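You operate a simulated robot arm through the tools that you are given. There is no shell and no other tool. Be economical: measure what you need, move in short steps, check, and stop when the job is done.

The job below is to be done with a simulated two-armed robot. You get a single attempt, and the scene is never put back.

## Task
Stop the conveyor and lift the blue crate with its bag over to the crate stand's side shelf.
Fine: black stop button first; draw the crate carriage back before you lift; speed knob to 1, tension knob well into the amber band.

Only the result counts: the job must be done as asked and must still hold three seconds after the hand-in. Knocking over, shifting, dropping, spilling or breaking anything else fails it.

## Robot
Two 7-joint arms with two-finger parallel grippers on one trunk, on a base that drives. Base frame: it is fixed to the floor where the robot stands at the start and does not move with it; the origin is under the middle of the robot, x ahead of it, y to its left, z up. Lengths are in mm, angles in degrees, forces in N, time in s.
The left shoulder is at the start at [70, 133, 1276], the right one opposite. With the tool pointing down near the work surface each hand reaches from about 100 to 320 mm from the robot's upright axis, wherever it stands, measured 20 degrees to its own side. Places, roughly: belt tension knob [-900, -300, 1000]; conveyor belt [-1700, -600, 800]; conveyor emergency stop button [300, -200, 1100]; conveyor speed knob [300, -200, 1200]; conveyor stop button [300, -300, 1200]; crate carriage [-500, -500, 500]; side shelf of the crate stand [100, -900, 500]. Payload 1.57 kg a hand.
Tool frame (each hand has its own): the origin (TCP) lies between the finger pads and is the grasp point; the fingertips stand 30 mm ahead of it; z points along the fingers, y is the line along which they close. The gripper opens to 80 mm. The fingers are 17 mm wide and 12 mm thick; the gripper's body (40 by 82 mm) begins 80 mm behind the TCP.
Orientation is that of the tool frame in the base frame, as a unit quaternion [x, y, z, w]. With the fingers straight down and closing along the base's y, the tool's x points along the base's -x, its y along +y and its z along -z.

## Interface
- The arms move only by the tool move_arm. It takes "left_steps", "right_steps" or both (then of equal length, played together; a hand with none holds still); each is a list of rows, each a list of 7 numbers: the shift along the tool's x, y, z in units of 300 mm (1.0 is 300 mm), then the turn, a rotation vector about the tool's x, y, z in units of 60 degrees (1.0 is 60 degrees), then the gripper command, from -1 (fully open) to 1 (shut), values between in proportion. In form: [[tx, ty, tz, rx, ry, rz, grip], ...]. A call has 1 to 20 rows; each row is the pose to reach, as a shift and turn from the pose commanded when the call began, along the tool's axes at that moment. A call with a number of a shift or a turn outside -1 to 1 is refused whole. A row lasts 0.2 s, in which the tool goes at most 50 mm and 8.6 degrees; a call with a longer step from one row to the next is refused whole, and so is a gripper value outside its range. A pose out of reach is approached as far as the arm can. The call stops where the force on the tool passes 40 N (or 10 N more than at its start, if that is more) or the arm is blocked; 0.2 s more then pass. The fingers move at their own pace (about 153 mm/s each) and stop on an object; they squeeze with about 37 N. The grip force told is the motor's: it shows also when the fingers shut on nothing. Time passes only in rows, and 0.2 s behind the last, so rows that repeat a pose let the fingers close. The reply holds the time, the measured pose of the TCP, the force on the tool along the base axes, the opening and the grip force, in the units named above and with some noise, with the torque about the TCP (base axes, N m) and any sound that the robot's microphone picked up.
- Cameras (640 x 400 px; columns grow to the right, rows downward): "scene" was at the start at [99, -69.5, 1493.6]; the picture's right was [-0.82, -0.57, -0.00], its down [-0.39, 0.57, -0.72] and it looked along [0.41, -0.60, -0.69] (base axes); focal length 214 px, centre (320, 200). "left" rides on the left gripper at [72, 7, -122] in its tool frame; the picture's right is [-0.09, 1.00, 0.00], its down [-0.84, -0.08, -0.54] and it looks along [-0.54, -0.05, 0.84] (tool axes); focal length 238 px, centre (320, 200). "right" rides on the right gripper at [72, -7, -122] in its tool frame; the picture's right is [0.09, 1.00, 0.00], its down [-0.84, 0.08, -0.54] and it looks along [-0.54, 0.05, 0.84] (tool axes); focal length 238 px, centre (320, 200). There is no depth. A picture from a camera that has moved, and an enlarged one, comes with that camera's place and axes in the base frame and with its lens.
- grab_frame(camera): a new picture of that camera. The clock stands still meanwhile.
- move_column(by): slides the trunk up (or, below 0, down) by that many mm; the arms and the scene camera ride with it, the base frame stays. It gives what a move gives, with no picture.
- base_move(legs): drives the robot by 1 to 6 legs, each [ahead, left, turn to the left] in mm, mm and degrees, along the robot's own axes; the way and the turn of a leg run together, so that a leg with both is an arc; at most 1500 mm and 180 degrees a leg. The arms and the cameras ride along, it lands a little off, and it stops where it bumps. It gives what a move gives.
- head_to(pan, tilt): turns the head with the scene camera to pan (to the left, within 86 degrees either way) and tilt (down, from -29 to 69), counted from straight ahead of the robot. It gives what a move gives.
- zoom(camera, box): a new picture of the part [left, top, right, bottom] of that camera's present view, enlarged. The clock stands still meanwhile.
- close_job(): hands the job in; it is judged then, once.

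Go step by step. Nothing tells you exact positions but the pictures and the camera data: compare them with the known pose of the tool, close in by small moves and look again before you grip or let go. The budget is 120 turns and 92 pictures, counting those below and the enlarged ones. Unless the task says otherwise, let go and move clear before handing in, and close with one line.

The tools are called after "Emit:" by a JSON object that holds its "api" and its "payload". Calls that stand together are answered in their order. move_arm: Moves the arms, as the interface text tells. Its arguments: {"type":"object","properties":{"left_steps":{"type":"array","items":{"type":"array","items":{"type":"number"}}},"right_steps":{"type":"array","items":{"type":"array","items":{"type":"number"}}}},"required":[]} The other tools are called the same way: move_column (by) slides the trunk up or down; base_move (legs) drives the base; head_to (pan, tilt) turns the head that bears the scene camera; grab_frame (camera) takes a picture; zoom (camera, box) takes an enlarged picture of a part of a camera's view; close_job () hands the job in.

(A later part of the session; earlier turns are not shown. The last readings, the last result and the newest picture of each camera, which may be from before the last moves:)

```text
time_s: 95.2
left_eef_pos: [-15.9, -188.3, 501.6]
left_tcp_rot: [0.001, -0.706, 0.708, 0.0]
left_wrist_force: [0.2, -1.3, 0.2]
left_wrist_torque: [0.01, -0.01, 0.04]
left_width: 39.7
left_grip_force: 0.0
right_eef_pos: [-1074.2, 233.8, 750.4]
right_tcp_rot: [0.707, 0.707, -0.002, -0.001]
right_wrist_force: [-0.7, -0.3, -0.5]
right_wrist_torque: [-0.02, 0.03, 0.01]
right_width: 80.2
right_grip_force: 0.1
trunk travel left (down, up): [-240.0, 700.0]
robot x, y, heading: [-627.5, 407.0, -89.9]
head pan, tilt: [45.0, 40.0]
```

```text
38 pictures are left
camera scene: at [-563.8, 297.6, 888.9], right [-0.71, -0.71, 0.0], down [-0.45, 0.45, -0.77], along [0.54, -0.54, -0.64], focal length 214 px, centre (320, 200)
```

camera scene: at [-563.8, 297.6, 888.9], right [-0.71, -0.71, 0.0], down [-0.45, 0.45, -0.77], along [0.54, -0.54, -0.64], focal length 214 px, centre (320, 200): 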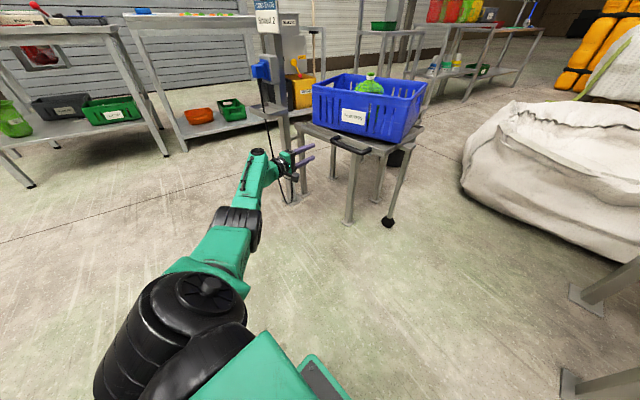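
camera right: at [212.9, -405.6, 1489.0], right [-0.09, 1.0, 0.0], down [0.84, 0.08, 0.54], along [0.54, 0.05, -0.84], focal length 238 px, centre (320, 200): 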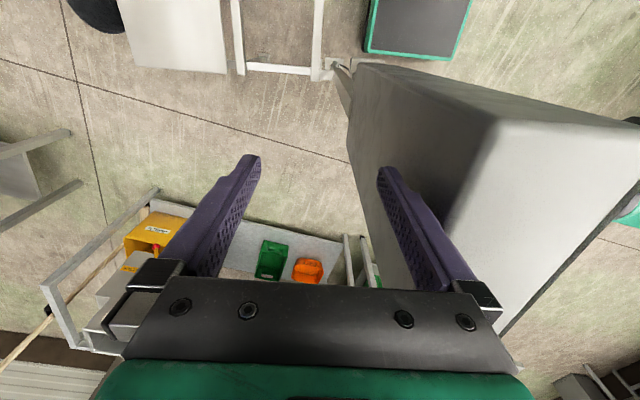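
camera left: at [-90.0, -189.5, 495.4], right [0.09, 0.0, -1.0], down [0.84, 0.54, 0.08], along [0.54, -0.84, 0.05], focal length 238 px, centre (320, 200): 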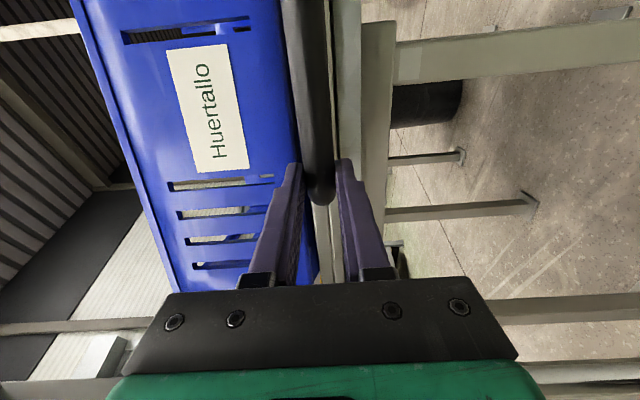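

Carriage is now over the stand frame. I fold the left hand back in front of the robot, raise the trunk, and look from above.

Emit:
{"api": "move_arm", "payload": {"left_steps": [[0.12, 0, 0, 0, 0, 0, 0], [0.24, 0, 0, 0, 0, 0, 0], [0.36, 0, 0, 0, 0, 0, 0], [0.48, 0, 0, 0, 0, 0, 0], [0.6, 0, 0, 0, 0, 0, 0], [0.72, 0, 0, 0, 0, 0, 0], [0.84, 0, 0, 0, 0, 0, 0], [0.96, 0, 0, 0, 0, 0, 0]]}}

Emit:
{"api": "move_column", "payload": {"by": 400}}

Emit:
{"api": "move_column", "payload": {"by": 290}}

Emit:
{"api": "base_move", "payload": {"legs": [[0, 480, 0]]}}

Emit:
{"api": "head_to", "payload": {"pan": 8, "tilt": 50}}

Emit:
{"api": "grab_frame", "payload": {"camera": "scene"}}

```text
time_s: 97.0
left_eef_pos: [-305.2, -190.2, 500.6]
left_tcp_rot: [0.001, -0.707, 0.707, -0.001]
left_wrist_force: [-0.8, 0.1, -0.3]
left_wrist_torque: [0.0, -0.01, 0.01]
left_width: 40.0
left_grip_force: 0.1
right_eef_pos: [-1075.5, 232.6, 751.7]
right_tcp_rot: [0.707, 0.707, -0.002, 0.001]
right_wrist_force: [-0.2, -0.7, 0.6]
right_wrist_torque: [-0.01, 0.0, -0.02]
right_width: 80.0
right_grip_force: 0.0
trunk travel left (down, up): [-240.0, 700.0]
robot x, y, heading: [-625.4, 408.1, -89.9]
head pan, tilt: [45.0, 40.0]
```

```text
time_s: 100.8
left_eef_pos: [-305.1, -189.8, 900.2]
left_tcp_rot: [0.002, -0.706, 0.708, -0.001]
left_wrist_force: [0.5, -0.5, 0.3]
left_wrist_torque: [-0.02, -0.04, -0.01]
left_width: 40.1
left_grip_force: 0.1
right_eef_pos: [-1074.6, 233.0, 1151.1]
right_tcp_rot: [0.707, 0.707, -0.002, 0.0]
right_wrist_force: [-0.3, -0.3, 0.3]
right_wrist_torque: [0.01, -0.02, 0.01]
right_width: 80.2
right_grip_force: 0.1
trunk travel left (down, up): [-640.0, 300.0]
robot x, y, heading: [-629.9, 408.6, -89.7]
head pan, tilt: [45.0, 40.0]
```

```text
time_s: 103.7
left_eef_pos: [-306.4, -190.7, 1191.6]
left_tcp_rot: [0.002, -0.707, 0.708, 0.0]
left_wrist_force: [0.6, 0.4, -0.3]
left_wrist_torque: [-0.01, 0.01, 0.01]
left_width: 39.9
left_grip_force: 0.0
right_eef_pos: [-1075.4, 233.5, 1441.1]
right_tcp_rot: [0.707, 0.708, -0.003, 0.0]
right_wrist_force: [0.2, 1.2, 0.7]
right_wrist_torque: [0.02, 0.01, 0.0]
right_width: 80.0
right_grip_force: 0.0
trunk travel left (down, up): [-930.0, 10.0]
robot x, y, heading: [-630.5, 408.7, -90.2]
head pan, tilt: [45.0, 40.0]
```

```text
time_s: 106.6
left_eef_pos: [172.9, -186.7, 1191.6]
left_tcp_rot: [0.003, -0.707, 0.708, -0.003]
left_wrist_force: [-0.4, 0.3, 0.3]
left_wrist_torque: [0.0, 0.0, 0.0]
left_width: 39.8
left_grip_force: 0.1
right_eef_pos: [-599.3, 231.8, 1441.4]
right_tcp_rot: [0.706, 0.709, -0.002, 0.001]
right_wrist_force: [-0.1, 0.0, -0.2]
right_wrist_torque: [0.0, -0.03, 0.0]
right_width: 79.8
right_grip_force: 0.0
trunk travel left (down, up): [-930.0, 10.0]
robot x, y, heading: [-149.6, 410.6, -89.5]
head pan, tilt: [45.0, 40.0]
```

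```text
time_s: 107.6
left_eef_pos: [175.8, -185.2, 1189.9]
left_tcp_rot: [0.004, -0.706, 0.708, -0.002]
left_wrist_force: [0.2, -0.9, -0.5]
left_wrist_torque: [0.0, 0.02, -0.01]
left_width: 39.8
left_grip_force: 0.0
right_eef_pos: [-596.1, 231.4, 1439.5]
right_tcp_rot: [0.705, 0.71, -0.003, 0.0]
right_wrist_force: [-0.9, -0.4, -0.2]
right_wrist_torque: [0.01, -0.01, -0.02]
right_width: 80.2
right_grip_force: 0.0
trunk travel left (down, up): [-930.0, 10.0]
robot x, y, heading: [-151.1, 411.7, -89.6]
head pan, tilt: [8.0, 50.0]
```

```text
37 pictures are left
camera scene: at [-135.3, 283.8, 1564.8], right [-0.99, -0.15, 0.0], down [-0.11, 0.76, -0.64], along [0.1, -0.64, -0.77], focal length 214 px, centre (320, 200)
```

scene: 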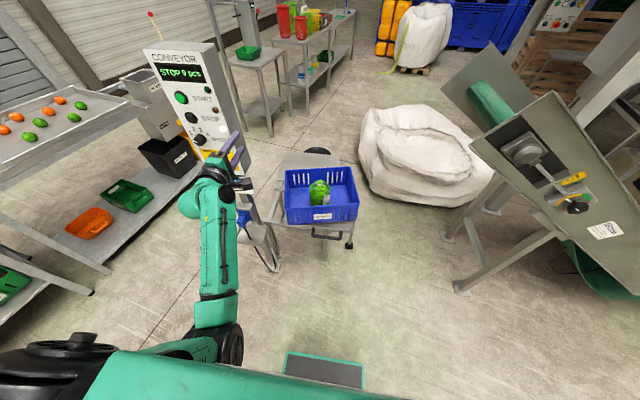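

Emit:
{"api": "zoom", "payload": {"camera": "scene", "box": [230, 130, 390, 280]}}

Emit:
{"api": "zoom", "payload": {"camera": "scene", "box": [140, 20, 300, 180]}}

```text
2.67 times, centred on (310, 205) of scene
camera zoom: at [-135.3, 283.8, 1564.8], right [-0.99, -0.15, 0.0], down [-0.11, 0.76, -0.64], along [0.1, -0.64, -0.77], focal length 572 px, centre (347, 187)
```

zoom: 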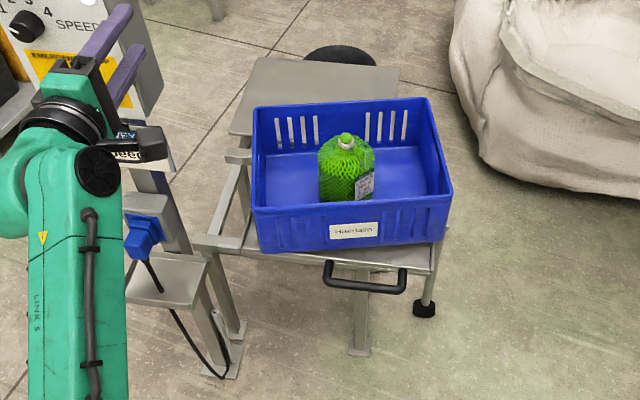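

```text
2.50 times, centred on (220, 100) of scene
camera zoom: at [-135.3, 283.8, 1564.8], right [-0.99, -0.15, 0.0], down [-0.11, 0.76, -0.64], along [0.1, -0.64, -0.77], focal length 536 px, centre (570, 450)
```

zoom: 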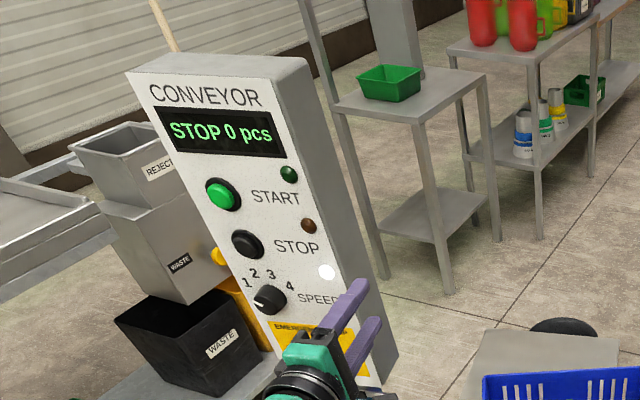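

The carriage is about 475 mm back with perhaps 100 mm of the frame left; I'll pull the rest. First the hand goes right, then down to the handle height again.

Emit:
{"api": "move_arm", "payload": {"left_steps": [[0.13, 0, 0, 0, 0, 0, 0], [0.26, 0, 0, 0, 0, 0, 0], [0.39, 0, 0, 0, 0, 0, 0], [0.52, 0, 0, 0, 0, 0, 0], [0.65, 0, 0, 0, 0, 0, 0], [0.75, 0, 0, 0, 0, 0, 0]]}}

Emit:
{"api": "move_column", "payload": {"by": -400}}

Emit:
{"api": "move_column", "payload": {"by": -288}}

Emit:
{"api": "base_move", "payload": {"legs": [[90, 0, 0]]}}

Emit:
{"api": "grab_frame", "payload": {"camera": "left"}}

```text
time_s: 108.5
left_eef_pos: [103.0, -186.9, 1202.3]
left_tcp_rot: [-0.051, -0.701, 0.707, -0.079]
left_wrist_force: [-0.3, 0.5, -0.2]
left_wrist_torque: [-0.02, -0.03, -0.01]
left_width: 40.0
left_grip_force: 0.1
right_eef_pos: [-595.2, 231.8, 1441.7]
right_tcp_rot: [0.704, 0.71, -0.002, 0.0]
right_wrist_force: [0.7, 0.7, 0.3]
right_wrist_torque: [0.01, -0.02, -0.01]
right_width: 79.8
right_grip_force: 0.0
trunk travel left (down, up): [-930.0, 10.0]
robot x, y, heading: [-147.2, 412.1, -89.4]
head pan, tilt: [8.0, 50.0]
stopped in row 4 (left hand): the arm was blocked; the commanded pose is now the measured one
```

```text
time_s: 112.3
left_eef_pos: [102.1, -186.1, 801.7]
left_tcp_rot: [-0.051, -0.7, 0.708, -0.079]
left_wrist_force: [0.0, 0.9, 0.5]
left_wrist_torque: [0.0, -0.02, 0.04]
left_width: 40.1
left_grip_force: 0.0
right_eef_pos: [-597.0, 231.6, 1041.6]
right_tcp_rot: [0.706, 0.708, -0.003, 0.001]
right_wrist_force: [-0.5, 0.2, 0.3]
right_wrist_torque: [0.0, -0.02, 0.01]
right_width: 80.1
right_grip_force: 0.1
trunk travel left (down, up): [-530.0, 410.0]
robot x, y, heading: [-150.8, 411.2, -89.2]
head pan, tilt: [8.0, 50.0]
```

```text
time_s: 115.2
left_eef_pos: [102.4, -186.5, 513.4]
left_tcp_rot: [-0.05, -0.7, 0.708, -0.078]
left_wrist_force: [0.0, -0.6, -0.5]
left_wrist_torque: [0.0, 0.0, 0.02]
left_width: 40.2
left_grip_force: 0.0
right_eef_pos: [-596.5, 231.4, 753.3]
right_tcp_rot: [0.705, 0.709, -0.003, 0.0]
right_wrist_force: [0.4, -0.5, 0.4]
right_wrist_torque: [0.04, 0.03, 0.05]
right_width: 80.0
right_grip_force: 0.0
trunk travel left (down, up): [-242.0, 698.0]
robot x, y, heading: [-152.2, 412.9, -89.7]
head pan, tilt: [8.0, 50.0]
```

```text
time_s: 116.3
left_eef_pos: [103.0, -274.5, 514.3]
left_tcp_rot: [-0.051, -0.701, 0.707, -0.08]
left_wrist_force: [-0.4, 0.1, 0.0]
left_wrist_torque: [-0.04, -0.03, 0.03]
left_width: 39.8
left_grip_force: 0.1
right_eef_pos: [-595.2, 144.3, 753.2]
right_tcp_rot: [0.704, 0.71, -0.002, -0.001]
right_wrist_force: [-0.3, -0.8, -0.7]
right_wrist_torque: [0.02, 0.05, 0.02]
right_width: 80.2
right_grip_force: 0.0
trunk travel left (down, up): [-242.0, 698.0]
robot x, y, heading: [-147.3, 328.5, -89.6]
head pan, tilt: [8.0, 50.0]
```

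```text
34 pictures are left
camera left: at [28.3, -155.7, 492.5], right [0.27, 0.0, -0.96], down [0.79, 0.58, 0.22], along [0.55, -0.82, 0.16], focal length 238 px, centre (320, 200)
```

left: 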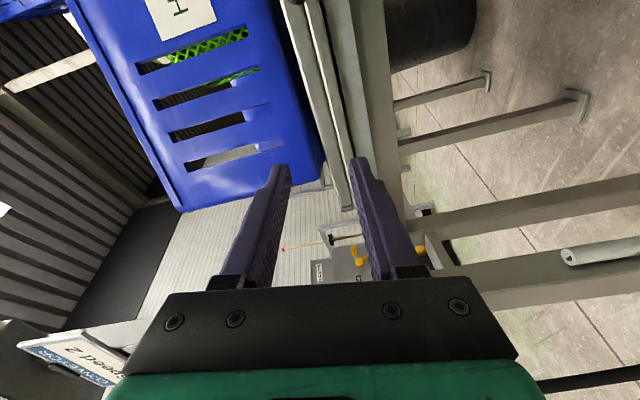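

The arm was blocked part way (a joint limit), so I let the base do the sideways shift: back, right 160, and straighten the wrist.

Emit:
{"api": "base_move", "payload": {"legs": [[-80, 0, 0], [0, -165, 0]]}}

Emit:
{"api": "move_arm", "payload": {"left_steps": [[0, 0, 0, -0.006, 0.019, -0.088, 0], [0, 0, 0, -0.012, 0.038, -0.175, 0]]}}

Emit:
{"api": "grab_frame", "payload": {"camera": "left"}}

```text
time_s: 118.4
left_eef_pos: [-64.4, -195.8, 513.8]
left_tcp_rot: [-0.051, -0.7, 0.707, -0.079]
left_wrist_force: [-0.2, -0.6, -0.2]
left_wrist_torque: [0.02, 0.02, -0.04]
left_width: 40.2
left_grip_force: 0.0
right_eef_pos: [-763.1, 224.6, 753.4]
right_tcp_rot: [0.704, 0.71, -0.002, 0.001]
right_wrist_force: [0.5, -0.3, 0.7]
right_wrist_torque: [0.0, -0.02, -0.02]
right_width: 80.1
right_grip_force: 0.0
trunk travel left (down, up): [-242.0, 698.0]
robot x, y, heading: [-315.7, 403.6, -89.8]
head pan, tilt: [8.0, 50.0]
```

```text
time_s: 119.0
left_eef_pos: [-60.4, -193.6, 510.6]
left_tcp_rot: [0.004, 0.71, -0.704, 0.006]
left_wrist_force: [-0.4, -0.4, 1.0]
left_wrist_torque: [0.02, 0.0, 0.04]
left_width: 40.1
left_grip_force: 0.1
right_eef_pos: [-762.9, 224.0, 752.3]
right_tcp_rot: [0.705, 0.709, -0.002, 0.0]
right_wrist_force: [1.0, -0.2, -0.1]
right_wrist_torque: [0.0, 0.02, 0.0]
right_width: 80.0
right_grip_force: 0.0
trunk travel left (down, up): [-242.0, 698.0]
robot x, y, heading: [-314.1, 403.9, -89.8]
head pan, tilt: [8.0, 50.0]
```

```text
33 pictures are left
camera left: at [-133.4, -71.8, 504.8], right [0.11, 0.01, -0.99], down [0.83, 0.54, 0.09], along [0.54, -0.84, 0.05], focal length 238 px, centre (320, 200)
```

left: 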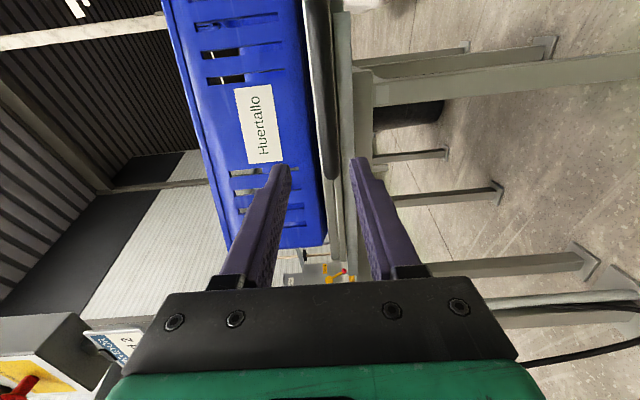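

Bar end is at x≈5, so my hand at x=-60 faces the bar. Drive ahead, lower 8 mm, grip.

Emit:
{"api": "base_move", "payload": {"legs": [[85, 0, 0]]}}

Emit:
{"api": "move_arm", "payload": {"left_steps": [[0, 0.03, 0.0, 0, 0, 0, 0], [0, 0.03, 0.08, 0, 0, 0, 0], [0, 0.03, 0.155, 0, 0, 0, 0], [0, 0.03, 0.155, 0, 0, 0, 1], [0, 0.03, 0.155, 0, 0, 0, 1], [0, 0.03, 0.155, 0, 0, 0, 1]]}}

Emit:
{"api": "grab_frame", "payload": {"camera": "left"}}

```text
time_s: 120.1
left_eef_pos: [-57.8, -279.8, 513.5]
left_tcp_rot: [0.003, 0.709, -0.706, 0.008]
left_wrist_force: [0.2, 0.1, -0.8]
left_wrist_torque: [0.03, -0.01, -0.01]
left_width: 40.0
left_grip_force: 0.0
right_eef_pos: [-760.2, 135.6, 752.6]
right_tcp_rot: [0.703, 0.711, -0.002, -0.001]
right_wrist_force: [-0.8, -0.2, 0.0]
right_wrist_torque: [0.0, -0.02, -0.03]
right_width: 79.9
right_grip_force: 0.0
trunk travel left (down, up): [-242.0, 698.0]
robot x, y, heading: [-312.9, 321.6, -89.3]
head pan, tilt: [8.0, 50.0]
```

```text
time_s: 121.5
left_eef_pos: [-57.8, -324.4, 501.6]
left_tcp_rot: [0.002, 0.71, -0.704, 0.007]
left_wrist_force: [-2.9, 14.0, -12.7]
left_wrist_torque: [0.07, 0.55, -0.69]
left_width: 19.8
left_grip_force: 33.7
right_eef_pos: [-760.3, 137.5, 753.8]
right_tcp_rot: [0.703, 0.711, -0.002, -0.001]
right_wrist_force: [-0.4, 0.7, 0.1]
right_wrist_torque: [-0.01, 0.02, -0.01]
right_width: 79.8
right_grip_force: 0.1
trunk travel left (down, up): [-242.0, 698.0]
robot x, y, heading: [-314.2, 320.6, -89.1]
head pan, tilt: [8.0, 50.0]
```

```text
32 pictures are left
camera left: at [-129.7, -204.0, 495.9], right [0.1, 0.01, -0.99], down [0.83, 0.55, 0.09], along [0.54, -0.84, 0.05], focal length 238 px, centre (320, 200)
```

left: 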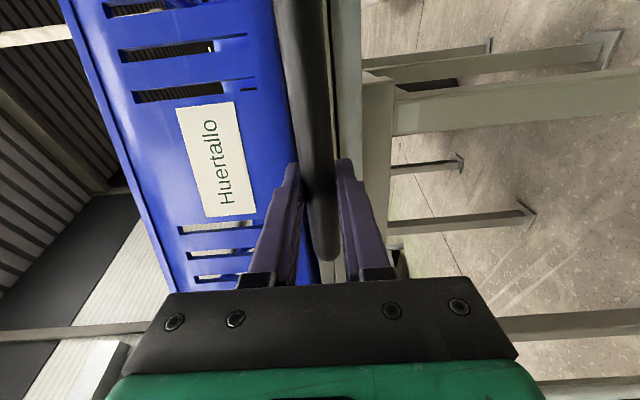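

Gripped again. Draw the carriage on slowly until it meets resistance.

Emit:
{"api": "move_arm", "payload": {"left_steps": [[-0.03, 0, 0, 0, 0, 0, 1], [-0.06, 0, 0, 0, 0, 0, 1], [-0.09, 0, 0, 0, 0, 0, 1], [-0.12, 0, 0, 0, 0, 0, 1], [-0.15, 0, 0, 0, 0, 0, 1], [-0.18, 0, 0, 0, 0, 0, 1], [-0.21, 0, 0, 0, 0, 0, 1], [-0.24, 0, 0, 0, 0, 0, 1], [-0.27, 0, 0, 0, 0, 0, 1], [-0.3, 0, 0, 0, 0, 0, 1], [-0.33, 0, 0, 0, 0, 0, 1], [-0.36, 0, 0, 0, 0, 0, 1]]}}

Emit:
{"api": "grab_frame", "payload": {"camera": "left"}}

```text
time_s: 124.1
left_eef_pos: [52.1, -326.0, 501.8]
left_tcp_rot: [0.002, 0.71, -0.704, 0.007]
left_wrist_force: [2.6, 11.6, -19.9]
left_wrist_torque: [0.08, 0.44, -0.6]
left_width: 19.8
left_grip_force: 33.8
right_eef_pos: [-760.2, 136.5, 753.8]
right_tcp_rot: [0.704, 0.711, -0.002, -0.002]
right_wrist_force: [1.3, -0.1, -0.1]
right_wrist_torque: [-0.01, -0.04, 0.04]
right_width: 79.9
right_grip_force: 0.1
trunk travel left (down, up): [-242.0, 698.0]
robot x, y, heading: [-311.8, 320.3, -89.5]
head pan, tilt: [8.0, 50.0]
```

```text
31 pictures are left
camera left: at [-20.9, -203.8, 495.9], right [0.1, 0.01, -0.99], down [0.83, 0.55, 0.09], along [0.54, -0.84, 0.05], focal length 238 px, centre (320, 200)
```

left: 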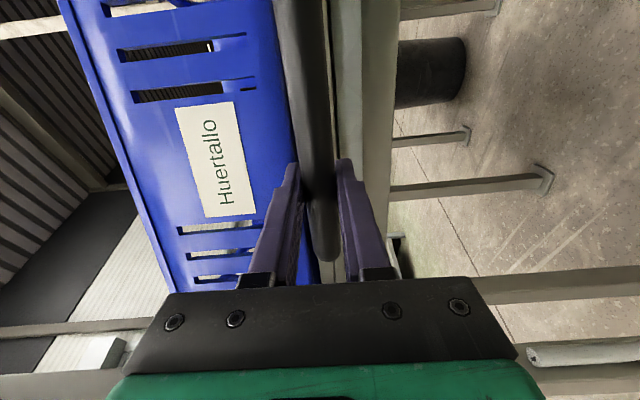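

Emit:
{"api": "move_arm", "payload": {"left_steps": [[-0.02, 0, 0, 0, 0, 0, 1], [-0.04, 0, 0, 0, 0, 0, 1], [-0.06, 0, 0, 0, 0, 0, 1], [-0.08, 0, 0, 0, 0, 0, 1], [-0.1, 0, 0, 0, 0, 0, 1], [-0.12, 0, 0, 0, 0, 0, 1], [-0.14, 0, 0, 0, 0, 0, 1]]}}

```text
time_s: 125.7
left_eef_pos: [90.6, -326.7, 502.6]
left_tcp_rot: [0.005, 0.712, -0.702, 0.005]
left_wrist_force: [-21.9, -2.3, -22.2]
left_wrist_torque: [-0.03, 0.59, -0.09]
left_width: 19.8
left_grip_force: 33.2
right_eef_pos: [-760.7, 135.2, 752.0]
right_tcp_rot: [0.704, 0.71, -0.001, -0.002]
right_wrist_force: [0.9, -0.2, 0.6]
right_wrist_torque: [0.01, 0.0, -0.01]
right_width: 80.0
right_grip_force: 0.1
trunk travel left (down, up): [-242.0, 698.0]
robot x, y, heading: [-313.6, 320.4, -89.2]
head pan, tilt: [8.0, 50.0]
```

I felt the end stop (22 N): the carriage is fully drawn back; crate centre now near (137, -545). I release, back away, and raise the trunk.

Emit:
{"api": "move_arm", "payload": {"left_steps": [[0, 0, 0, 0, 0, 0, 0], [0, 0, 0, 0, 0, 0, 0], [0, 0, -0.15, 0, 0, 0, 0], [0, 0, -0.25, 0, 0, 0, 0]]}}

Emit:
{"api": "base_move", "payload": {"legs": [[-280, 0, 0]]}}

Emit:
{"api": "move_column", "payload": {"by": 400}}

Emit:
{"api": "head_to", "payload": {"pan": 20, "tilt": 35}}

Emit:
{"api": "grab_frame", "payload": {"camera": "scene"}}

```text
time_s: 126.7
left_eef_pos: [93.0, -248.2, 508.3]
left_tcp_rot: [0.003, 0.708, -0.706, 0.007]
left_wrist_force: [0.0, 0.3, -0.4]
left_wrist_torque: [0.0, -0.01, 0.02]
left_width: 39.9
left_grip_force: 0.0
right_eef_pos: [-760.7, 136.9, 753.2]
right_tcp_rot: [0.703, 0.711, -0.002, 0.0]
right_wrist_force: [0.2, 0.0, -0.5]
right_wrist_torque: [0.0, 0.01, -0.01]
right_width: 79.9
right_grip_force: 0.1
trunk travel left (down, up): [-242.0, 698.0]
robot x, y, heading: [-311.1, 313.0, -89.3]
head pan, tilt: [8.0, 50.0]
```

```text
time_s: 128.6
left_eef_pos: [90.9, 34.0, 507.5]
left_tcp_rot: [0.002, 0.708, -0.706, 0.008]
left_wrist_force: [-0.2, 0.4, 0.5]
left_wrist_torque: [-0.02, 0.0, 0.01]
left_width: 40.0
left_grip_force: 0.0
right_eef_pos: [-764.2, 417.7, 753.4]
right_tcp_rot: [0.703, 0.711, -0.002, -0.001]
right_wrist_force: [-0.6, 0.3, 0.0]
right_wrist_torque: [-0.01, 0.01, 0.02]
right_width: 79.8
right_grip_force: 0.0
trunk travel left (down, up): [-242.0, 698.0]
robot x, y, heading: [-319.5, 598.0, -89.4]
head pan, tilt: [8.0, 50.0]
```

```text
time_s: 132.5
left_eef_pos: [90.2, 33.1, 906.5]
left_tcp_rot: [0.002, 0.709, -0.706, 0.008]
left_wrist_force: [0.7, -0.3, -0.4]
left_wrist_torque: [0.0, -0.03, 0.0]
left_width: 39.9
left_grip_force: 0.0
right_eef_pos: [-763.8, 417.5, 1153.0]
right_tcp_rot: [0.702, 0.712, -0.002, 0.0]
right_wrist_force: [-0.7, 0.5, 0.2]
right_wrist_torque: [-0.03, -0.03, 0.0]
right_width: 80.1
right_grip_force: 0.0
trunk travel left (down, up): [-642.0, 298.0]
robot x, y, heading: [-314.6, 602.7, -89.3]
head pan, tilt: [8.0, 50.0]
```

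```text
time_s: 133.2
left_eef_pos: [90.7, 32.6, 907.1]
left_tcp_rot: [0.003, 0.708, -0.706, 0.009]
left_wrist_force: [0.1, -0.3, 0.0]
left_wrist_torque: [0.02, -0.02, -0.03]
left_width: 40.0
left_grip_force: 0.1
right_eef_pos: [-763.6, 418.8, 1153.4]
right_tcp_rot: [0.703, 0.711, -0.002, 0.0]
right_wrist_force: [0.4, 0.2, -0.6]
right_wrist_torque: [0.01, 0.0, 0.02]
right_width: 80.2
right_grip_force: 0.2
trunk travel left (down, up): [-642.0, 298.0]
robot x, y, heading: [-314.7, 603.1, -89.2]
head pan, tilt: [20.0, 35.0]
```

```text
30 pictures are left
camera scene: at [-284.3, 466.8, 1298.4], right [-0.94, -0.35, 0.0], down [-0.2, 0.54, -0.82], along [0.29, -0.77, -0.57], focal length 214 px, centre (320, 200)
```

scene: 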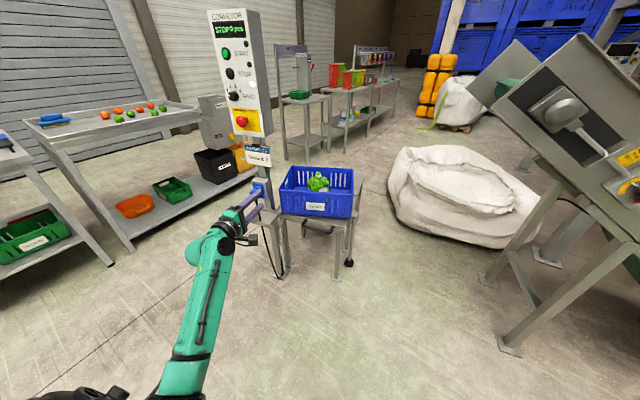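

Now I bring both hands into a symmetric pose in front: left rolls to its natural roll and comes inward, right comes forward, inward and down.

Emit:
{"api": "move_arm", "payload": {"left_steps": [[0.05, 0, 0, 0, 0, 0.1, -0.5], [0.1, 0, 0, 0, 0, 0.2, -1], [0.15, 0, 0, 0, 0, 0.3, -1], [0.2, 0, 0, 0, 0, 0.4, -1], [0.25, 0, 0, 0, 0, 0.5, -1], [0.3, 0, 0, 0, 0, 0.6, -1], [0.35, 0, 0, 0, 0, 0.7, -1], [0.4, 0, 0, 0, 0, 0.8, -1], [0.45, 0, 0, 0, 0, 0.9, -1], [0.5, 0, 0, 0, 0, 1.0, -1]], "right_steps": [[-0.07, 0.08, 0.1, 0, 0, 0, -1], [-0.14, 0.16, 0.2, 0, 0, 0, -1], [-0.21, 0.24, 0.3, 0, 0, 0, -1], [-0.28, 0.32, 0.4, 0, 0, 0, -1], [-0.35, 0.4, 0.5, 0, 0, 0, -1], [-0.42, 0.48, 0.6, 0, 0, 0, -1], [-0.5, 0.56, 0.7, 0, 0, 0, -1], [-0.58, 0.64, 0.8, 0, 0, 0, -1], [-0.66, 0.72, 0.85, 0, 0, 0, -1], [-0.72, 0.8, 0.9, 0, 0, 0, -1]]}}

Emit:
{"api": "move_arm", "payload": {"left_steps": [[0, 0, 0, 0, 0, 0.125, -1], [0, 0, 0, 0, 0, 0.25, -1], [0, 0, 0, 0, 0, 0.375, -1], [0, 0, 0, 0, 0, 0.5, -1]]}}

```text
time_s: 135.4
left_eef_pos: [-60.2, 31.9, 905.5]
left_tcp_rot: [0.358, 0.612, -0.606, 0.361]
left_wrist_force: [0.4, 0.2, 0.4]
left_wrist_torque: [0.0, -0.01, -0.03]
left_width: 79.9
left_grip_force: 0.0
right_eef_pos: [-628.8, 200.7, 874.9]
right_tcp_rot: [0.698, 0.716, 0.007, 0.012]
right_wrist_force: [0.0, 0.1, -0.9]
right_wrist_torque: [0.03, 0.0, 0.02]
right_width: 80.2
right_grip_force: 0.1
right hand out of reach, approached as far as the arm can: row 5, 6, 7, 8, 9, 10
trunk travel left (down, up): [-642.0, 298.0]
robot x, y, heading: [-319.2, 600.1, -89.5]
head pan, tilt: [20.0, 35.0]
```

```text
time_s: 136.4
left_eef_pos: [-60.2, 31.8, 904.9]
left_tcp_rot: [0.503, 0.499, -0.493, 0.506]
left_wrist_force: [-0.2, -0.4, 0.8]
left_wrist_torque: [0.01, 0.0, 0.02]
left_width: 80.1
left_grip_force: 0.0
right_eef_pos: [-628.8, 201.9, 873.8]
right_tcp_rot: [0.697, 0.717, 0.008, 0.011]
right_wrist_force: [0.3, 0.5, 0.1]
right_wrist_torque: [0.0, 0.0, -0.01]
right_width: 79.7
right_grip_force: 0.0
trunk travel left (down, up): [-642.0, 298.0]
robot x, y, heading: [-317.6, 599.7, -89.1]
head pan, tilt: [20.0, 35.0]
```

Tool-down reach is limited by the wrist; a 45° forward tilt should suit both. I pitch the right up and the left down to 45°.

Emit:
{"api": "move_arm", "payload": {"left_steps": [[0, 0, 0, 0, 0.125, 0, -1], [0, 0, 0, 0, 0.25, 0, -1], [0, 0, 0, 0, 0.375, 0, -1], [0, 0, 0, 0, 0.5, 0, -1], [0, 0, 0, 0, 0.625, 0, -1], [0, 0, 0, 0, 0.75, 0, -1]], "right_steps": [[0, 0, 0, 0, -0.125, 0, -1], [0, 0, 0, 0, -0.25, 0, -1], [0, 0, 0, 0, -0.375, 0, -1], [0, 0, 0, 0, -0.5, 0, -1], [0, 0, 0, 0, -0.625, 0, -1], [0, 0, 0, 0, -0.75, 0, -1]]}}

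```text
time_s: 137.8
left_eef_pos: [-61.6, 30.4, 905.2]
left_tcp_rot: [0.654, 0.654, -0.262, 0.275]
left_wrist_force: [-0.8, -0.3, 0.6]
left_wrist_torque: [0.02, -0.03, 0.0]
left_width: 79.7
left_grip_force: 0.0
right_eef_pos: [-630.6, 206.2, 878.4]
right_tcp_rot: [0.649, 0.657, -0.271, 0.273]
right_wrist_force: [0.0, 0.3, 0.6]
right_wrist_torque: [0.01, 0.01, 0.02]
right_width: 79.9
right_grip_force: 0.1
right hand out of reach, approached as far as the arm can: row 1, 2, 3
trunk travel left (down, up): [-642.0, 298.0]
robot x, y, heading: [-315.8, 602.7, -89.1]
head pan, tilt: [20.0, 35.0]
```

Both hands now tilt 45° with good reach. I bring them to symmetric spots (430 ahead, ±200) and then turn the robot left to face +x.

Emit:
{"api": "move_arm", "payload": {"left_steps": [[0.08, -0.045, -0.08, 0, 0, 0, -1], [0.16, -0.09, -0.16, 0, 0, 0, -1], [0.24, -0.135, -0.24, 0, 0, 0, -1], [0.33, -0.183, -0.33, 0, 0, 0, -1]], "right_steps": [[-0.036, 0.09, 0.004, 0, 0, 0, -1], [-0.072, 0.18, 0.008, 0, 0, 0, -1], [-0.108, 0.28, 0.012, 0, 0, 0, -1], [-0.144, 0.373, 0.016, 0, 0, 0, -1]]}}

Emit:
{"api": "base_move", "payload": {"legs": [[0, 0, 89.3]]}}

```text
time_s: 138.8
left_eef_pos: [-118.7, 171.8, 904.8]
left_tcp_rot: [0.654, 0.654, -0.263, 0.277]
left_wrist_force: [-0.6, 0.5, 0.1]
left_wrist_torque: [0.0, 0.0, -0.01]
left_width: 80.0
left_grip_force: 0.0
right_eef_pos: [-530.7, 145.4, 896.2]
right_tcp_rot: [0.648, 0.657, -0.27, 0.274]
right_wrist_force: [-0.3, 0.3, -0.8]
right_wrist_torque: [-0.01, -0.03, 0.01]
right_width: 80.2
right_grip_force: 0.1
right hand out of reach, approached as far as the arm can: row 2, 3, 4
trunk travel left (down, up): [-642.0, 298.0]
robot x, y, heading: [-319.8, 598.5, -89.1]
head pan, tilt: [20.0, 35.0]
```

```text
time_s: 143.1
left_eef_pos: [109.1, 804.3, 903.5]
left_tcp_rot: [-0.004, 0.924, 0.009, 0.381]
left_wrist_force: [0.0, 0.4, 0.1]
left_wrist_torque: [0.01, 0.01, -0.02]
left_width: 80.2
left_grip_force: 0.0
right_eef_pos: [139.1, 392.9, 896.5]
right_tcp_rot: [-0.009, 0.923, 0.003, 0.384]
right_wrist_force: [0.4, 0.0, -0.3]
right_wrist_torque: [0.0, 0.03, -0.02]
right_width: 79.9
right_grip_force: 0.0
trunk travel left (down, up): [-642.0, 298.0]
robot x, y, heading: [-318.0, 600.8, 1.4]
head pan, tilt: [20.0, 35.0]
```

Facing +x now. I correct the heading and drive right along the corridor part-way, then look.

Emit:
{"api": "base_move", "payload": {"legs": [[0, 0, -1.2], [0, -600, 0]]}}

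Emit:
{"api": "head_to", "payload": {"pan": -50, "tilt": 45}}

Emit:
{"api": "grab_frame", "payload": {"camera": "scene"}}

```text
time_s: 146.8
left_eef_pos: [113.0, 186.2, 903.9]
left_tcp_rot: [0.01, 0.925, 0.004, 0.381]
left_wrist_force: [0.4, -0.2, 0.7]
left_wrist_torque: [-0.01, 0.01, 0.01]
left_width: 80.2
left_grip_force: 0.1
right_eef_pos: [130.8, -225.8, 896.4]
right_tcp_rot: [0.004, 0.923, -0.002, 0.385]
right_wrist_force: [-0.1, -0.5, -0.7]
right_wrist_torque: [-0.02, -0.03, -0.02]
right_width: 79.9
right_grip_force: 0.0
trunk travel left (down, up): [-642.0, 298.0]
robot x, y, heading: [-320.2, -4.4, -0.8]
head pan, tilt: [20.0, 35.0]
```

```text
time_s: 148.2
left_eef_pos: [112.6, 186.8, 904.5]
left_tcp_rot: [0.011, 0.924, 0.003, 0.381]
left_wrist_force: [0.4, 1.9, 0.7]
left_wrist_torque: [-0.02, 0.04, 0.01]
left_width: 80.0
left_grip_force: 0.0
right_eef_pos: [129.5, -225.3, 897.2]
right_tcp_rot: [0.006, 0.923, -0.003, 0.384]
right_wrist_force: [0.2, -0.2, 0.4]
right_wrist_torque: [-0.04, -0.01, 0.02]
right_width: 80.1
right_grip_force: 0.1
trunk travel left (down, up): [-642.0, 298.0]
robot x, y, heading: [-321.2, -5.5, -0.8]
head pan, tilt: [-50.0, 45.0]
```

```text
29 pictures are left
camera scene: at [-217.5, -69.3, 1283.7], right [-0.77, -0.64, 0.0], down [-0.45, 0.55, -0.71], along [0.45, -0.55, -0.71], focal length 214 px, centre (320, 200)
```

scene: 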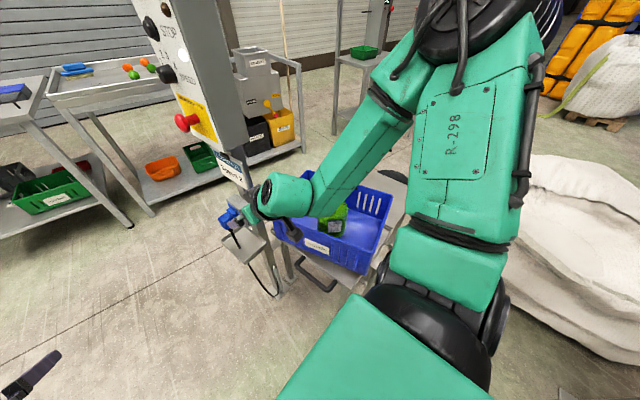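

The way is clear; hands pass ~40 mm or more beside the panel and above the crate. I drive the remaining 540 mm.

Emit:
{"api": "base_move", "payload": {"legs": [[0, -270, 0.8], [0, -270, 0]]}}

Emit:
{"api": "head_to", "payload": {"pan": 0, "tilt": 60}}

Emit:
{"api": "grab_frame", "payload": {"camera": "scene"}}

```text
time_s: 151.7
left_eef_pos: [109.5, -350.7, 904.1]
left_tcp_rot: [0.007, 0.925, 0.005, 0.38]
left_wrist_force: [-0.5, 0.0, -1.1]
left_wrist_torque: [-0.02, 0.03, 0.0]
left_width: 79.8
left_grip_force: 0.0
right_eef_pos: [130.9, -762.4, 896.0]
right_tcp_rot: [0.001, 0.923, -0.001, 0.384]
right_wrist_force: [1.1, 0.1, 0.7]
right_wrist_torque: [0.01, 0.02, -0.01]
right_width: 80.0
right_grip_force: 0.1
trunk travel left (down, up): [-642.0, 298.0]
robot x, y, heading: [-323.3, -541.7, -0.2]
head pan, tilt: [-50.0, 45.0]
```

```text
time_s: 152.8
left_eef_pos: [109.0, -350.3, 904.1]
left_tcp_rot: [0.007, 0.924, 0.005, 0.381]
left_wrist_force: [0.1, 0.1, -0.4]
left_wrist_torque: [-0.01, 0.01, 0.02]
left_width: 80.3
left_grip_force: 0.1
right_eef_pos: [129.8, -761.1, 896.5]
right_tcp_rot: [0.001, 0.924, -0.001, 0.384]
right_wrist_force: [0.3, 0.2, -0.4]
right_wrist_torque: [0.01, 0.04, 0.0]
right_width: 79.8
right_grip_force: 0.0
trunk travel left (down, up): [-642.0, 298.0]
robot x, y, heading: [-320.2, -545.1, -0.3]
head pan, tilt: [0.0, 60.0]
```

```text
28 pictures are left
camera scene: at [-203.4, -546.5, 1264.2], right [0.0, -1.0, 0.0], down [-0.87, 0.0, -0.5], along [0.5, 0.0, -0.87], focal length 214 px, centre (320, 200)
```

scene: 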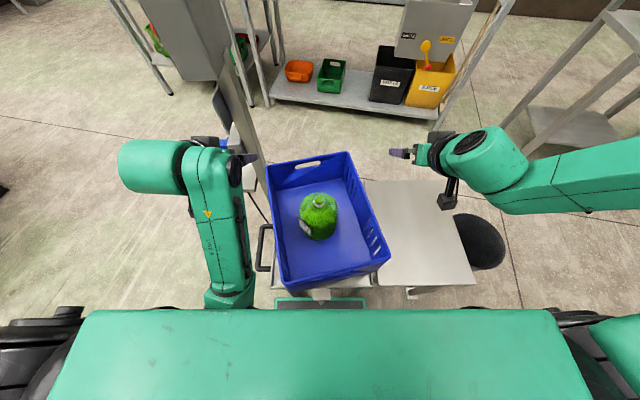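

Clear top view: crate rim centre (104, -549), yaw 13.4°, wall middles at north (74, -412) and south (132, -685). I line both hands over the walls, yawed 13.4° and 60 mm lower.

Emit:
{"api": "move_arm", "payload": {"left_steps": [[0.056, -0.057, 0.015, -0.04, 0, -0.04, -1], [0.112, -0.114, 0.03, -0.08, 0, -0.08, -1], [0.167, -0.17, 0.045, -0.12, 0, -0.12, -1], [0.223, -0.227, 0.059, -0.158, 0, -0.158, -1], [0.223, -0.227, 0.059, -0.158, 0, -0.158, -1]], "right_steps": [[0.03, 0.068, 0.032, -0.04, 0, -0.04, -1], [0.06, 0.136, 0.064, -0.08, 0, -0.08, -1], [0.09, 0.205, 0.095, -0.12, 0, -0.12, -1], [0.117, 0.273, 0.127, -0.158, 0, -0.158, -1], [0.117, 0.273, 0.127, -0.158, 0, -0.158, -1]]}}

Emit:
{"api": "grab_frame", "payload": {"camera": "scene"}}

```text
time_s: 154.1
left_eef_pos: [74.5, -415.7, 842.0]
left_tcp_rot: [-0.1, 0.917, 0.054, 0.383]
left_wrist_force: [1.3, -0.9, -0.2]
left_wrist_torque: [0.03, 0.0, 0.01]
left_width: 80.0
left_grip_force: 0.1
right_eef_pos: [134.0, -678.8, 843.0]
right_tcp_rot: [-0.107, 0.917, 0.043, 0.381]
right_wrist_force: [-0.3, 0.2, -0.6]
right_wrist_torque: [0.01, 0.02, 0.01]
right_width: 80.1
right_grip_force: 0.0
trunk travel left (down, up): [-642.0, 298.0]
robot x, y, heading: [-322.5, -543.9, -0.0]
head pan, tilt: [0.0, 60.0]
```

```text
27 pictures are left
camera scene: at [-203.5, -546.2, 1264.2], right [0.0, -1.0, 0.0], down [-0.87, 0.0, -0.5], along [0.5, 0.0, -0.87], focal length 214 px, centre (320, 200)
```

scene: 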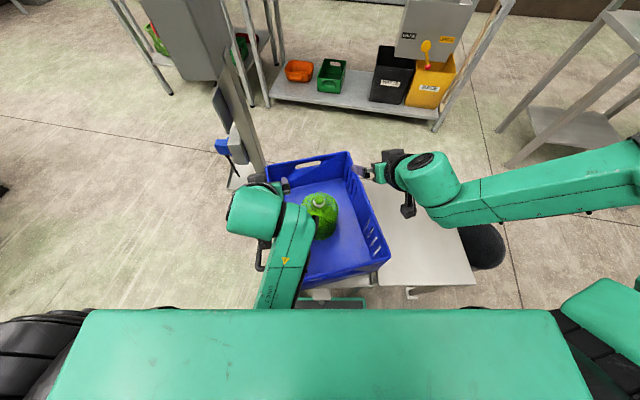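

Both in reach. Lower 85 mm and look through both wrist cameras.

Emit:
{"api": "move_column", "payload": {"by": -85}}

Emit:
{"api": "grab_frame", "payload": {"camera": "left"}}

Emit:
{"api": "grab_frame", "payload": {"camera": "right"}}

```text
time_s: 155.3
left_eef_pos: [74.1, -415.3, 757.4]
left_tcp_rot: [-0.098, 0.918, 0.053, 0.38]
left_wrist_force: [-0.4, 0.3, -0.4]
left_wrist_torque: [0.0, 0.0, 0.0]
left_width: 80.0
left_grip_force: 0.0
right_eef_pos: [134.4, -680.7, 758.8]
right_tcp_rot: [-0.107, 0.917, 0.043, 0.381]
right_wrist_force: [-0.3, 0.3, 0.5]
right_wrist_torque: [0.07, 0.01, -0.04]
right_width: 80.1
right_grip_force: 0.0
trunk travel left (down, up): [-557.0, 383.0]
robot x, y, heading: [-324.7, -541.9, -0.1]
head pan, tilt: [0.0, 60.0]
```

```text
26 pictures are left
camera left: at [-61.8, -440.9, 792.6], right [-0.16, 0.98, 0.09], down [0.22, -0.05, 0.97], along [0.96, 0.17, -0.21], focal length 238 px, centre (320, 200)
```

left: 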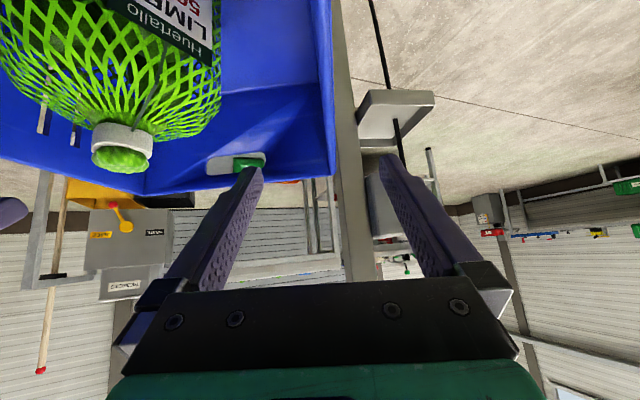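

```text
25 pictures are left
camera right: at [1.1, -718.9, 793.8], right [-0.29, 0.95, -0.07], down [0.18, 0.12, 0.98], along [0.94, 0.27, -0.21], focal length 238 px, centre (320, 200)
```

right: 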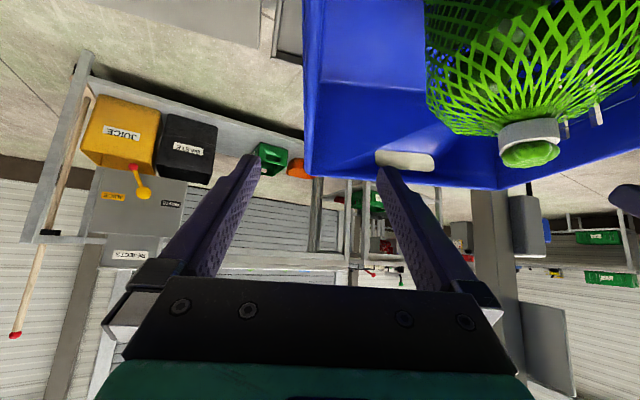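

Both wall rims run midway between the fingers, well aligned. I lower the final 75 mm to straddle them.

Emit:
{"api": "move_column", "payload": {"by": -75}}

Emit:
{"api": "grab_frame", "payload": {"camera": "left"}}

Emit:
{"api": "grab_frame", "payload": {"camera": "right"}}

```text
time_s: 156.4
left_eef_pos: [73.7, -416.5, 682.3]
left_tcp_rot: [-0.098, 0.918, 0.053, 0.38]
left_wrist_force: [0.0, 0.4, -0.6]
left_wrist_torque: [-0.05, 0.01, -0.04]
left_width: 79.8
left_grip_force: 0.1
right_eef_pos: [134.2, -679.8, 683.9]
right_tcp_rot: [-0.106, 0.917, 0.043, 0.381]
right_wrist_force: [1.0, 0.9, -0.7]
right_wrist_torque: [0.01, 0.01, 0.04]
right_width: 80.1
right_grip_force: 0.1
trunk travel left (down, up): [-482.0, 458.0]
robot x, y, heading: [-322.3, -545.4, -0.2]
head pan, tilt: [0.0, 60.0]
```

```text
24 pictures are left
camera left: at [-62.0, -440.9, 717.4], right [-0.16, 0.98, 0.09], down [0.22, -0.05, 0.97], along [0.96, 0.17, -0.21], focal length 238 px, centre (320, 200)
```

left: 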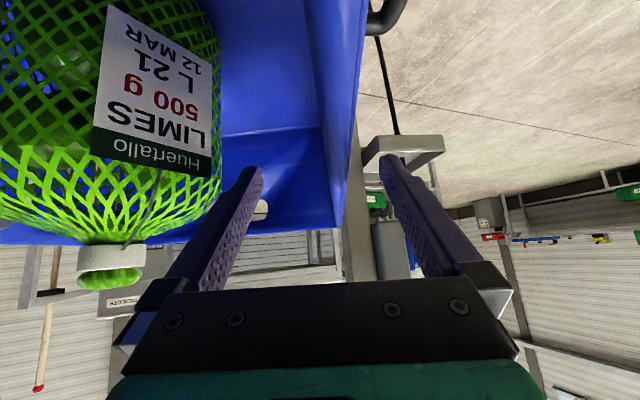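

```text
23 pictures are left
camera right: at [1.1, -718.9, 718.8], right [-0.29, 0.95, -0.07], down [0.18, 0.12, 0.98], along [0.94, 0.27, -0.21], focal length 238 px, centre (320, 200)
```

right: 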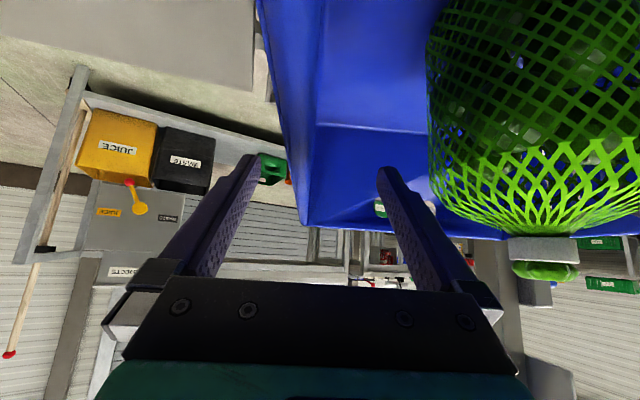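

The walls are ~10 mm outward of each finger midpoint. I centre both hands, then close on the walls.

Emit:
{"api": "move_arm", "payload": {"left_steps": [[0, 0.033, 0, 0, 0, 0, -1], [0, 0.033, 0, 0, 0, 0, 0], [0, 0.033, 0, 0, 0, 0, 1], [0, 0.033, 0, 0, 0, 0, 1], [0, 0.033, 0, 0, 0, 0, 1]], "right_steps": [[0, -0.033, 0, 0, 0, 0, -1], [0, -0.033, 0, 0, 0, 0, 0], [0, -0.033, 0, 0, 0, 0, 1], [0, -0.033, 0, 0, 0, 0, 1], [0, -0.033, 0, 0, 0, 0, 1]]}}

Emit:
{"api": "grab_frame", "payload": {"camera": "scene"}}

```text
time_s: 157.6
left_eef_pos: [71.3, -406.9, 683.2]
left_tcp_rot: [-0.102, 0.918, 0.052, 0.38]
left_wrist_force: [5.8, 13.6, 3.0]
left_wrist_torque: [-0.45, -0.19, 0.03]
left_width: 8.1
left_grip_force: 27.0
right_eef_pos: [135.9, -690.5, 683.4]
right_tcp_rot: [-0.107, 0.917, 0.042, 0.381]
right_wrist_force: [-2.8, -13.1, 2.5]
right_wrist_torque: [0.51, -0.32, 0.74]
right_width: 8.5
right_grip_force: 26.9
trunk travel left (down, up): [-482.0, 458.0]
robot x, y, heading: [-321.2, -543.9, -0.3]
head pan, tilt: [0.0, 60.0]
```

```text
22 pictures are left
camera scene: at [-203.6, -546.4, 1104.3], right [0.0, -1.0, 0.0], down [-0.87, 0.0, -0.5], along [0.5, 0.0, -0.87], focal length 214 px, centre (320, 200)
```

scene: 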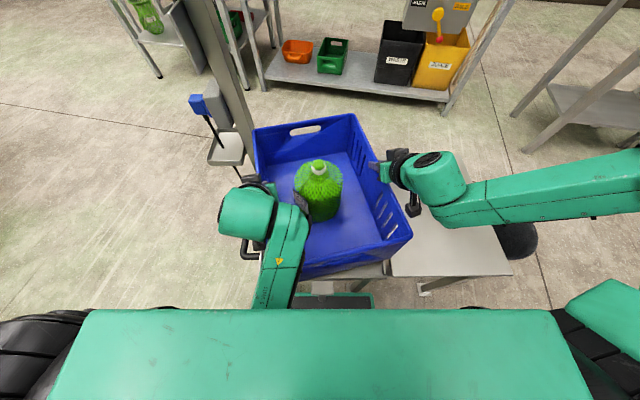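

Both hands hold the walls (8 mm). Lift slowly with the trunk and check the load.

Emit:
{"api": "move_column", "payload": {"by": 40}}

Emit:
{"api": "grab_frame", "payload": {"camera": "scene"}}

```text
time_s: 158.4
left_eef_pos: [73.6, -406.4, 721.3]
left_tcp_rot: [-0.101, 0.919, 0.053, 0.378]
left_wrist_force: [-1.3, 18.0, -7.5]
left_wrist_torque: [-0.34, -0.85, 0.05]
left_width: 8.1
left_grip_force: 26.8
right_eef_pos: [138.0, -690.0, 722.9]
right_tcp_rot: [-0.107, 0.918, 0.042, 0.38]
right_wrist_force: [1.4, -17.8, -8.5]
right_wrist_torque: [0.15, 0.78, 0.8]
right_width: 8.3
right_grip_force: 27.2
trunk travel left (down, up): [-522.0, 418.0]
robot x, y, heading: [-322.5, -540.6, -0.1]
head pan, tilt: [0.0, 60.0]
```

```text
21 pictures are left
camera scene: at [-201.1, -546.5, 1143.9], right [0.0, -1.0, 0.0], down [-0.87, 0.0, -0.5], along [0.5, 0.0, -0.87], focal length 214 px, centre (320, 200)
```

scene: 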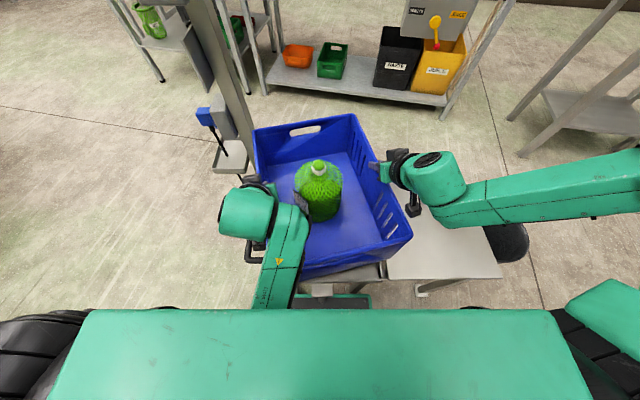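

Crate is airborne and level (about 16 N in total). Raise another 60 mm and drive right toward the shelf.

Emit:
{"api": "move_column", "payload": {"by": 60}}

Emit:
{"api": "base_move", "payload": {"legs": [[0, -165, 0], [0, -165, 0]]}}

Emit:
{"api": "grab_frame", "payload": {"camera": "scene"}}

```text
time_s: 159.4
left_eef_pos: [73.2, -405.8, 782.3]
left_tcp_rot: [-0.101, 0.919, 0.053, 0.378]
left_wrist_force: [-2.3, 23.9, -6.2]
left_wrist_torque: [-0.44, -0.08, 0.06]
left_width: 8.5
left_grip_force: 26.5
right_eef_pos: [138.8, -690.6, 782.6]
right_tcp_rot: [-0.107, 0.918, 0.043, 0.38]
right_wrist_force: [2.9, -24.0, -8.8]
right_wrist_torque: [0.28, 0.1, 0.67]
right_width: 8.2
right_grip_force: 27.4
trunk travel left (down, up): [-582.0, 358.0]
robot x, y, heading: [-324.9, -540.9, 0.0]
head pan, tilt: [0.0, 60.0]
```

```text
time_s: 161.9
left_eef_pos: [72.6, -734.4, 782.1]
left_tcp_rot: [-0.102, 0.918, 0.053, 0.379]
left_wrist_force: [-3.1, 24.1, -7.4]
left_wrist_torque: [-0.46, 0.07, 0.01]
left_width: 8.1
left_grip_force: 27.0
right_eef_pos: [136.4, -1019.8, 783.7]
right_tcp_rot: [-0.105, 0.918, 0.042, 0.38]
right_wrist_force: [3.6, -25.0, -8.1]
right_wrist_torque: [0.32, -0.08, 0.7]
right_width: 7.9
right_grip_force: 27.3
trunk travel left (down, up): [-582.0, 358.0]
robot x, y, heading: [-325.8, -872.6, 0.1]
head pan, tilt: [0.0, 60.0]
```

```text
20 pictures are left
camera scene: at [-202.3, -875.9, 1203.9], right [0.0, -1.0, 0.0], down [-0.87, 0.0, -0.5], along [0.5, 0.0, -0.87], focal length 214 px, centre (320, 200)
```

scene: 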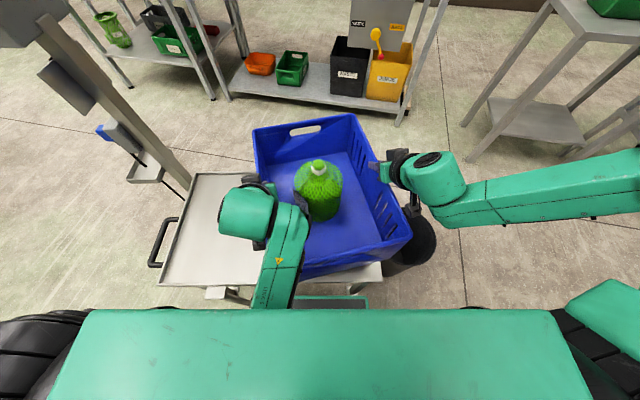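

Crate is above the shelf (centre ≈ (104, -877)). I rotate it by -13.4° with both hands together so it lies square on the shelf.

Emit:
{"api": "move_arm", "payload": {"left_steps": [[-0.013, -0.004, 0.013, 0.026, 0, 0.026, 1], [-0.025, -0.008, 0.025, 0.053, 0, 0.053, 1], [-0.038, -0.013, 0.038, 0.079, 0, 0.079, 1], [-0.05, -0.017, 0.05, 0.105, 0, 0.105, 1], [-0.063, -0.021, 0.063, 0.132, 0, 0.132, 1], [-0.076, -0.0255, 0.076, 0.158, 0, 0.158, 1]], "right_steps": [[0.013, 0.004, -0.013, 0.026, 0, 0.026, 1], [0.026, 0.008, -0.026, 0.053, 0, 0.053, 1], [0.039, 0.013, -0.039, 0.079, 0, 0.079, 1], [0.052, 0.017, -0.052, 0.105, 0, 0.105, 1], [0.065, 0.021, -0.065, 0.132, 0, 0.132, 1], [0.078, 0.026, -0.078, 0.158, 0, 0.158, 1]]}}

Emit:
{"api": "grab_frame", "payload": {"camera": "scene"}}

```text
time_s: 162.8
left_eef_pos: [90.8, -727.9, 782.4]
left_tcp_rot: [-0.045, 0.924, 0.034, 0.379]
left_wrist_force: [2.0, 4.7, -7.7]
left_wrist_torque: [-0.77, 0.34, -0.37]
left_width: 8.0
left_grip_force: 27.0
right_eef_pos: [118.4, -1018.5, 778.8]
right_tcp_rot: [-0.044, 0.924, 0.016, 0.38]
right_wrist_force: [-1.7, -3.3, -8.4]
right_wrist_torque: [0.65, -0.3, 0.88]
right_width: 8.5
right_grip_force: 27.3
right hand out of reach, approached as far as the arm can: row 4
trunk travel left (down, up): [-582.0, 358.0]
robot x, y, heading: [-324.7, -875.9, -0.1]
head pan, tilt: [0.0, 60.0]
stopped in row 4 (right hand): the force on the tool passed its limit at 45 N (the readings are from after the stop); the commanded pose is now the measured one
```

```text
19 pictures are left
camera scene: at [-201.9, -874.0, 1203.9], right [0.0, -1.0, 0.0], down [-0.87, 0.0, -0.5], along [0.5, 0.0, -0.87], focal length 214 px, centre (320, 200)
```

scene: 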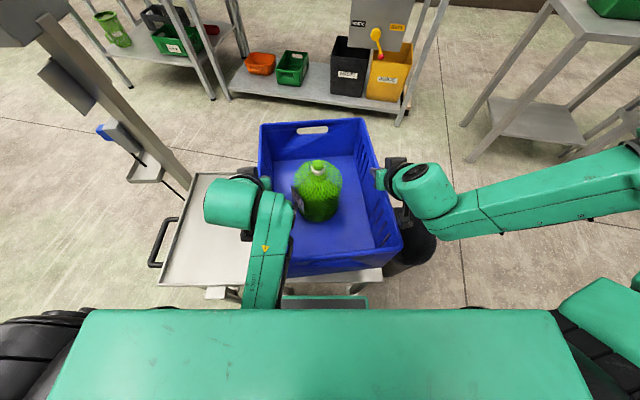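

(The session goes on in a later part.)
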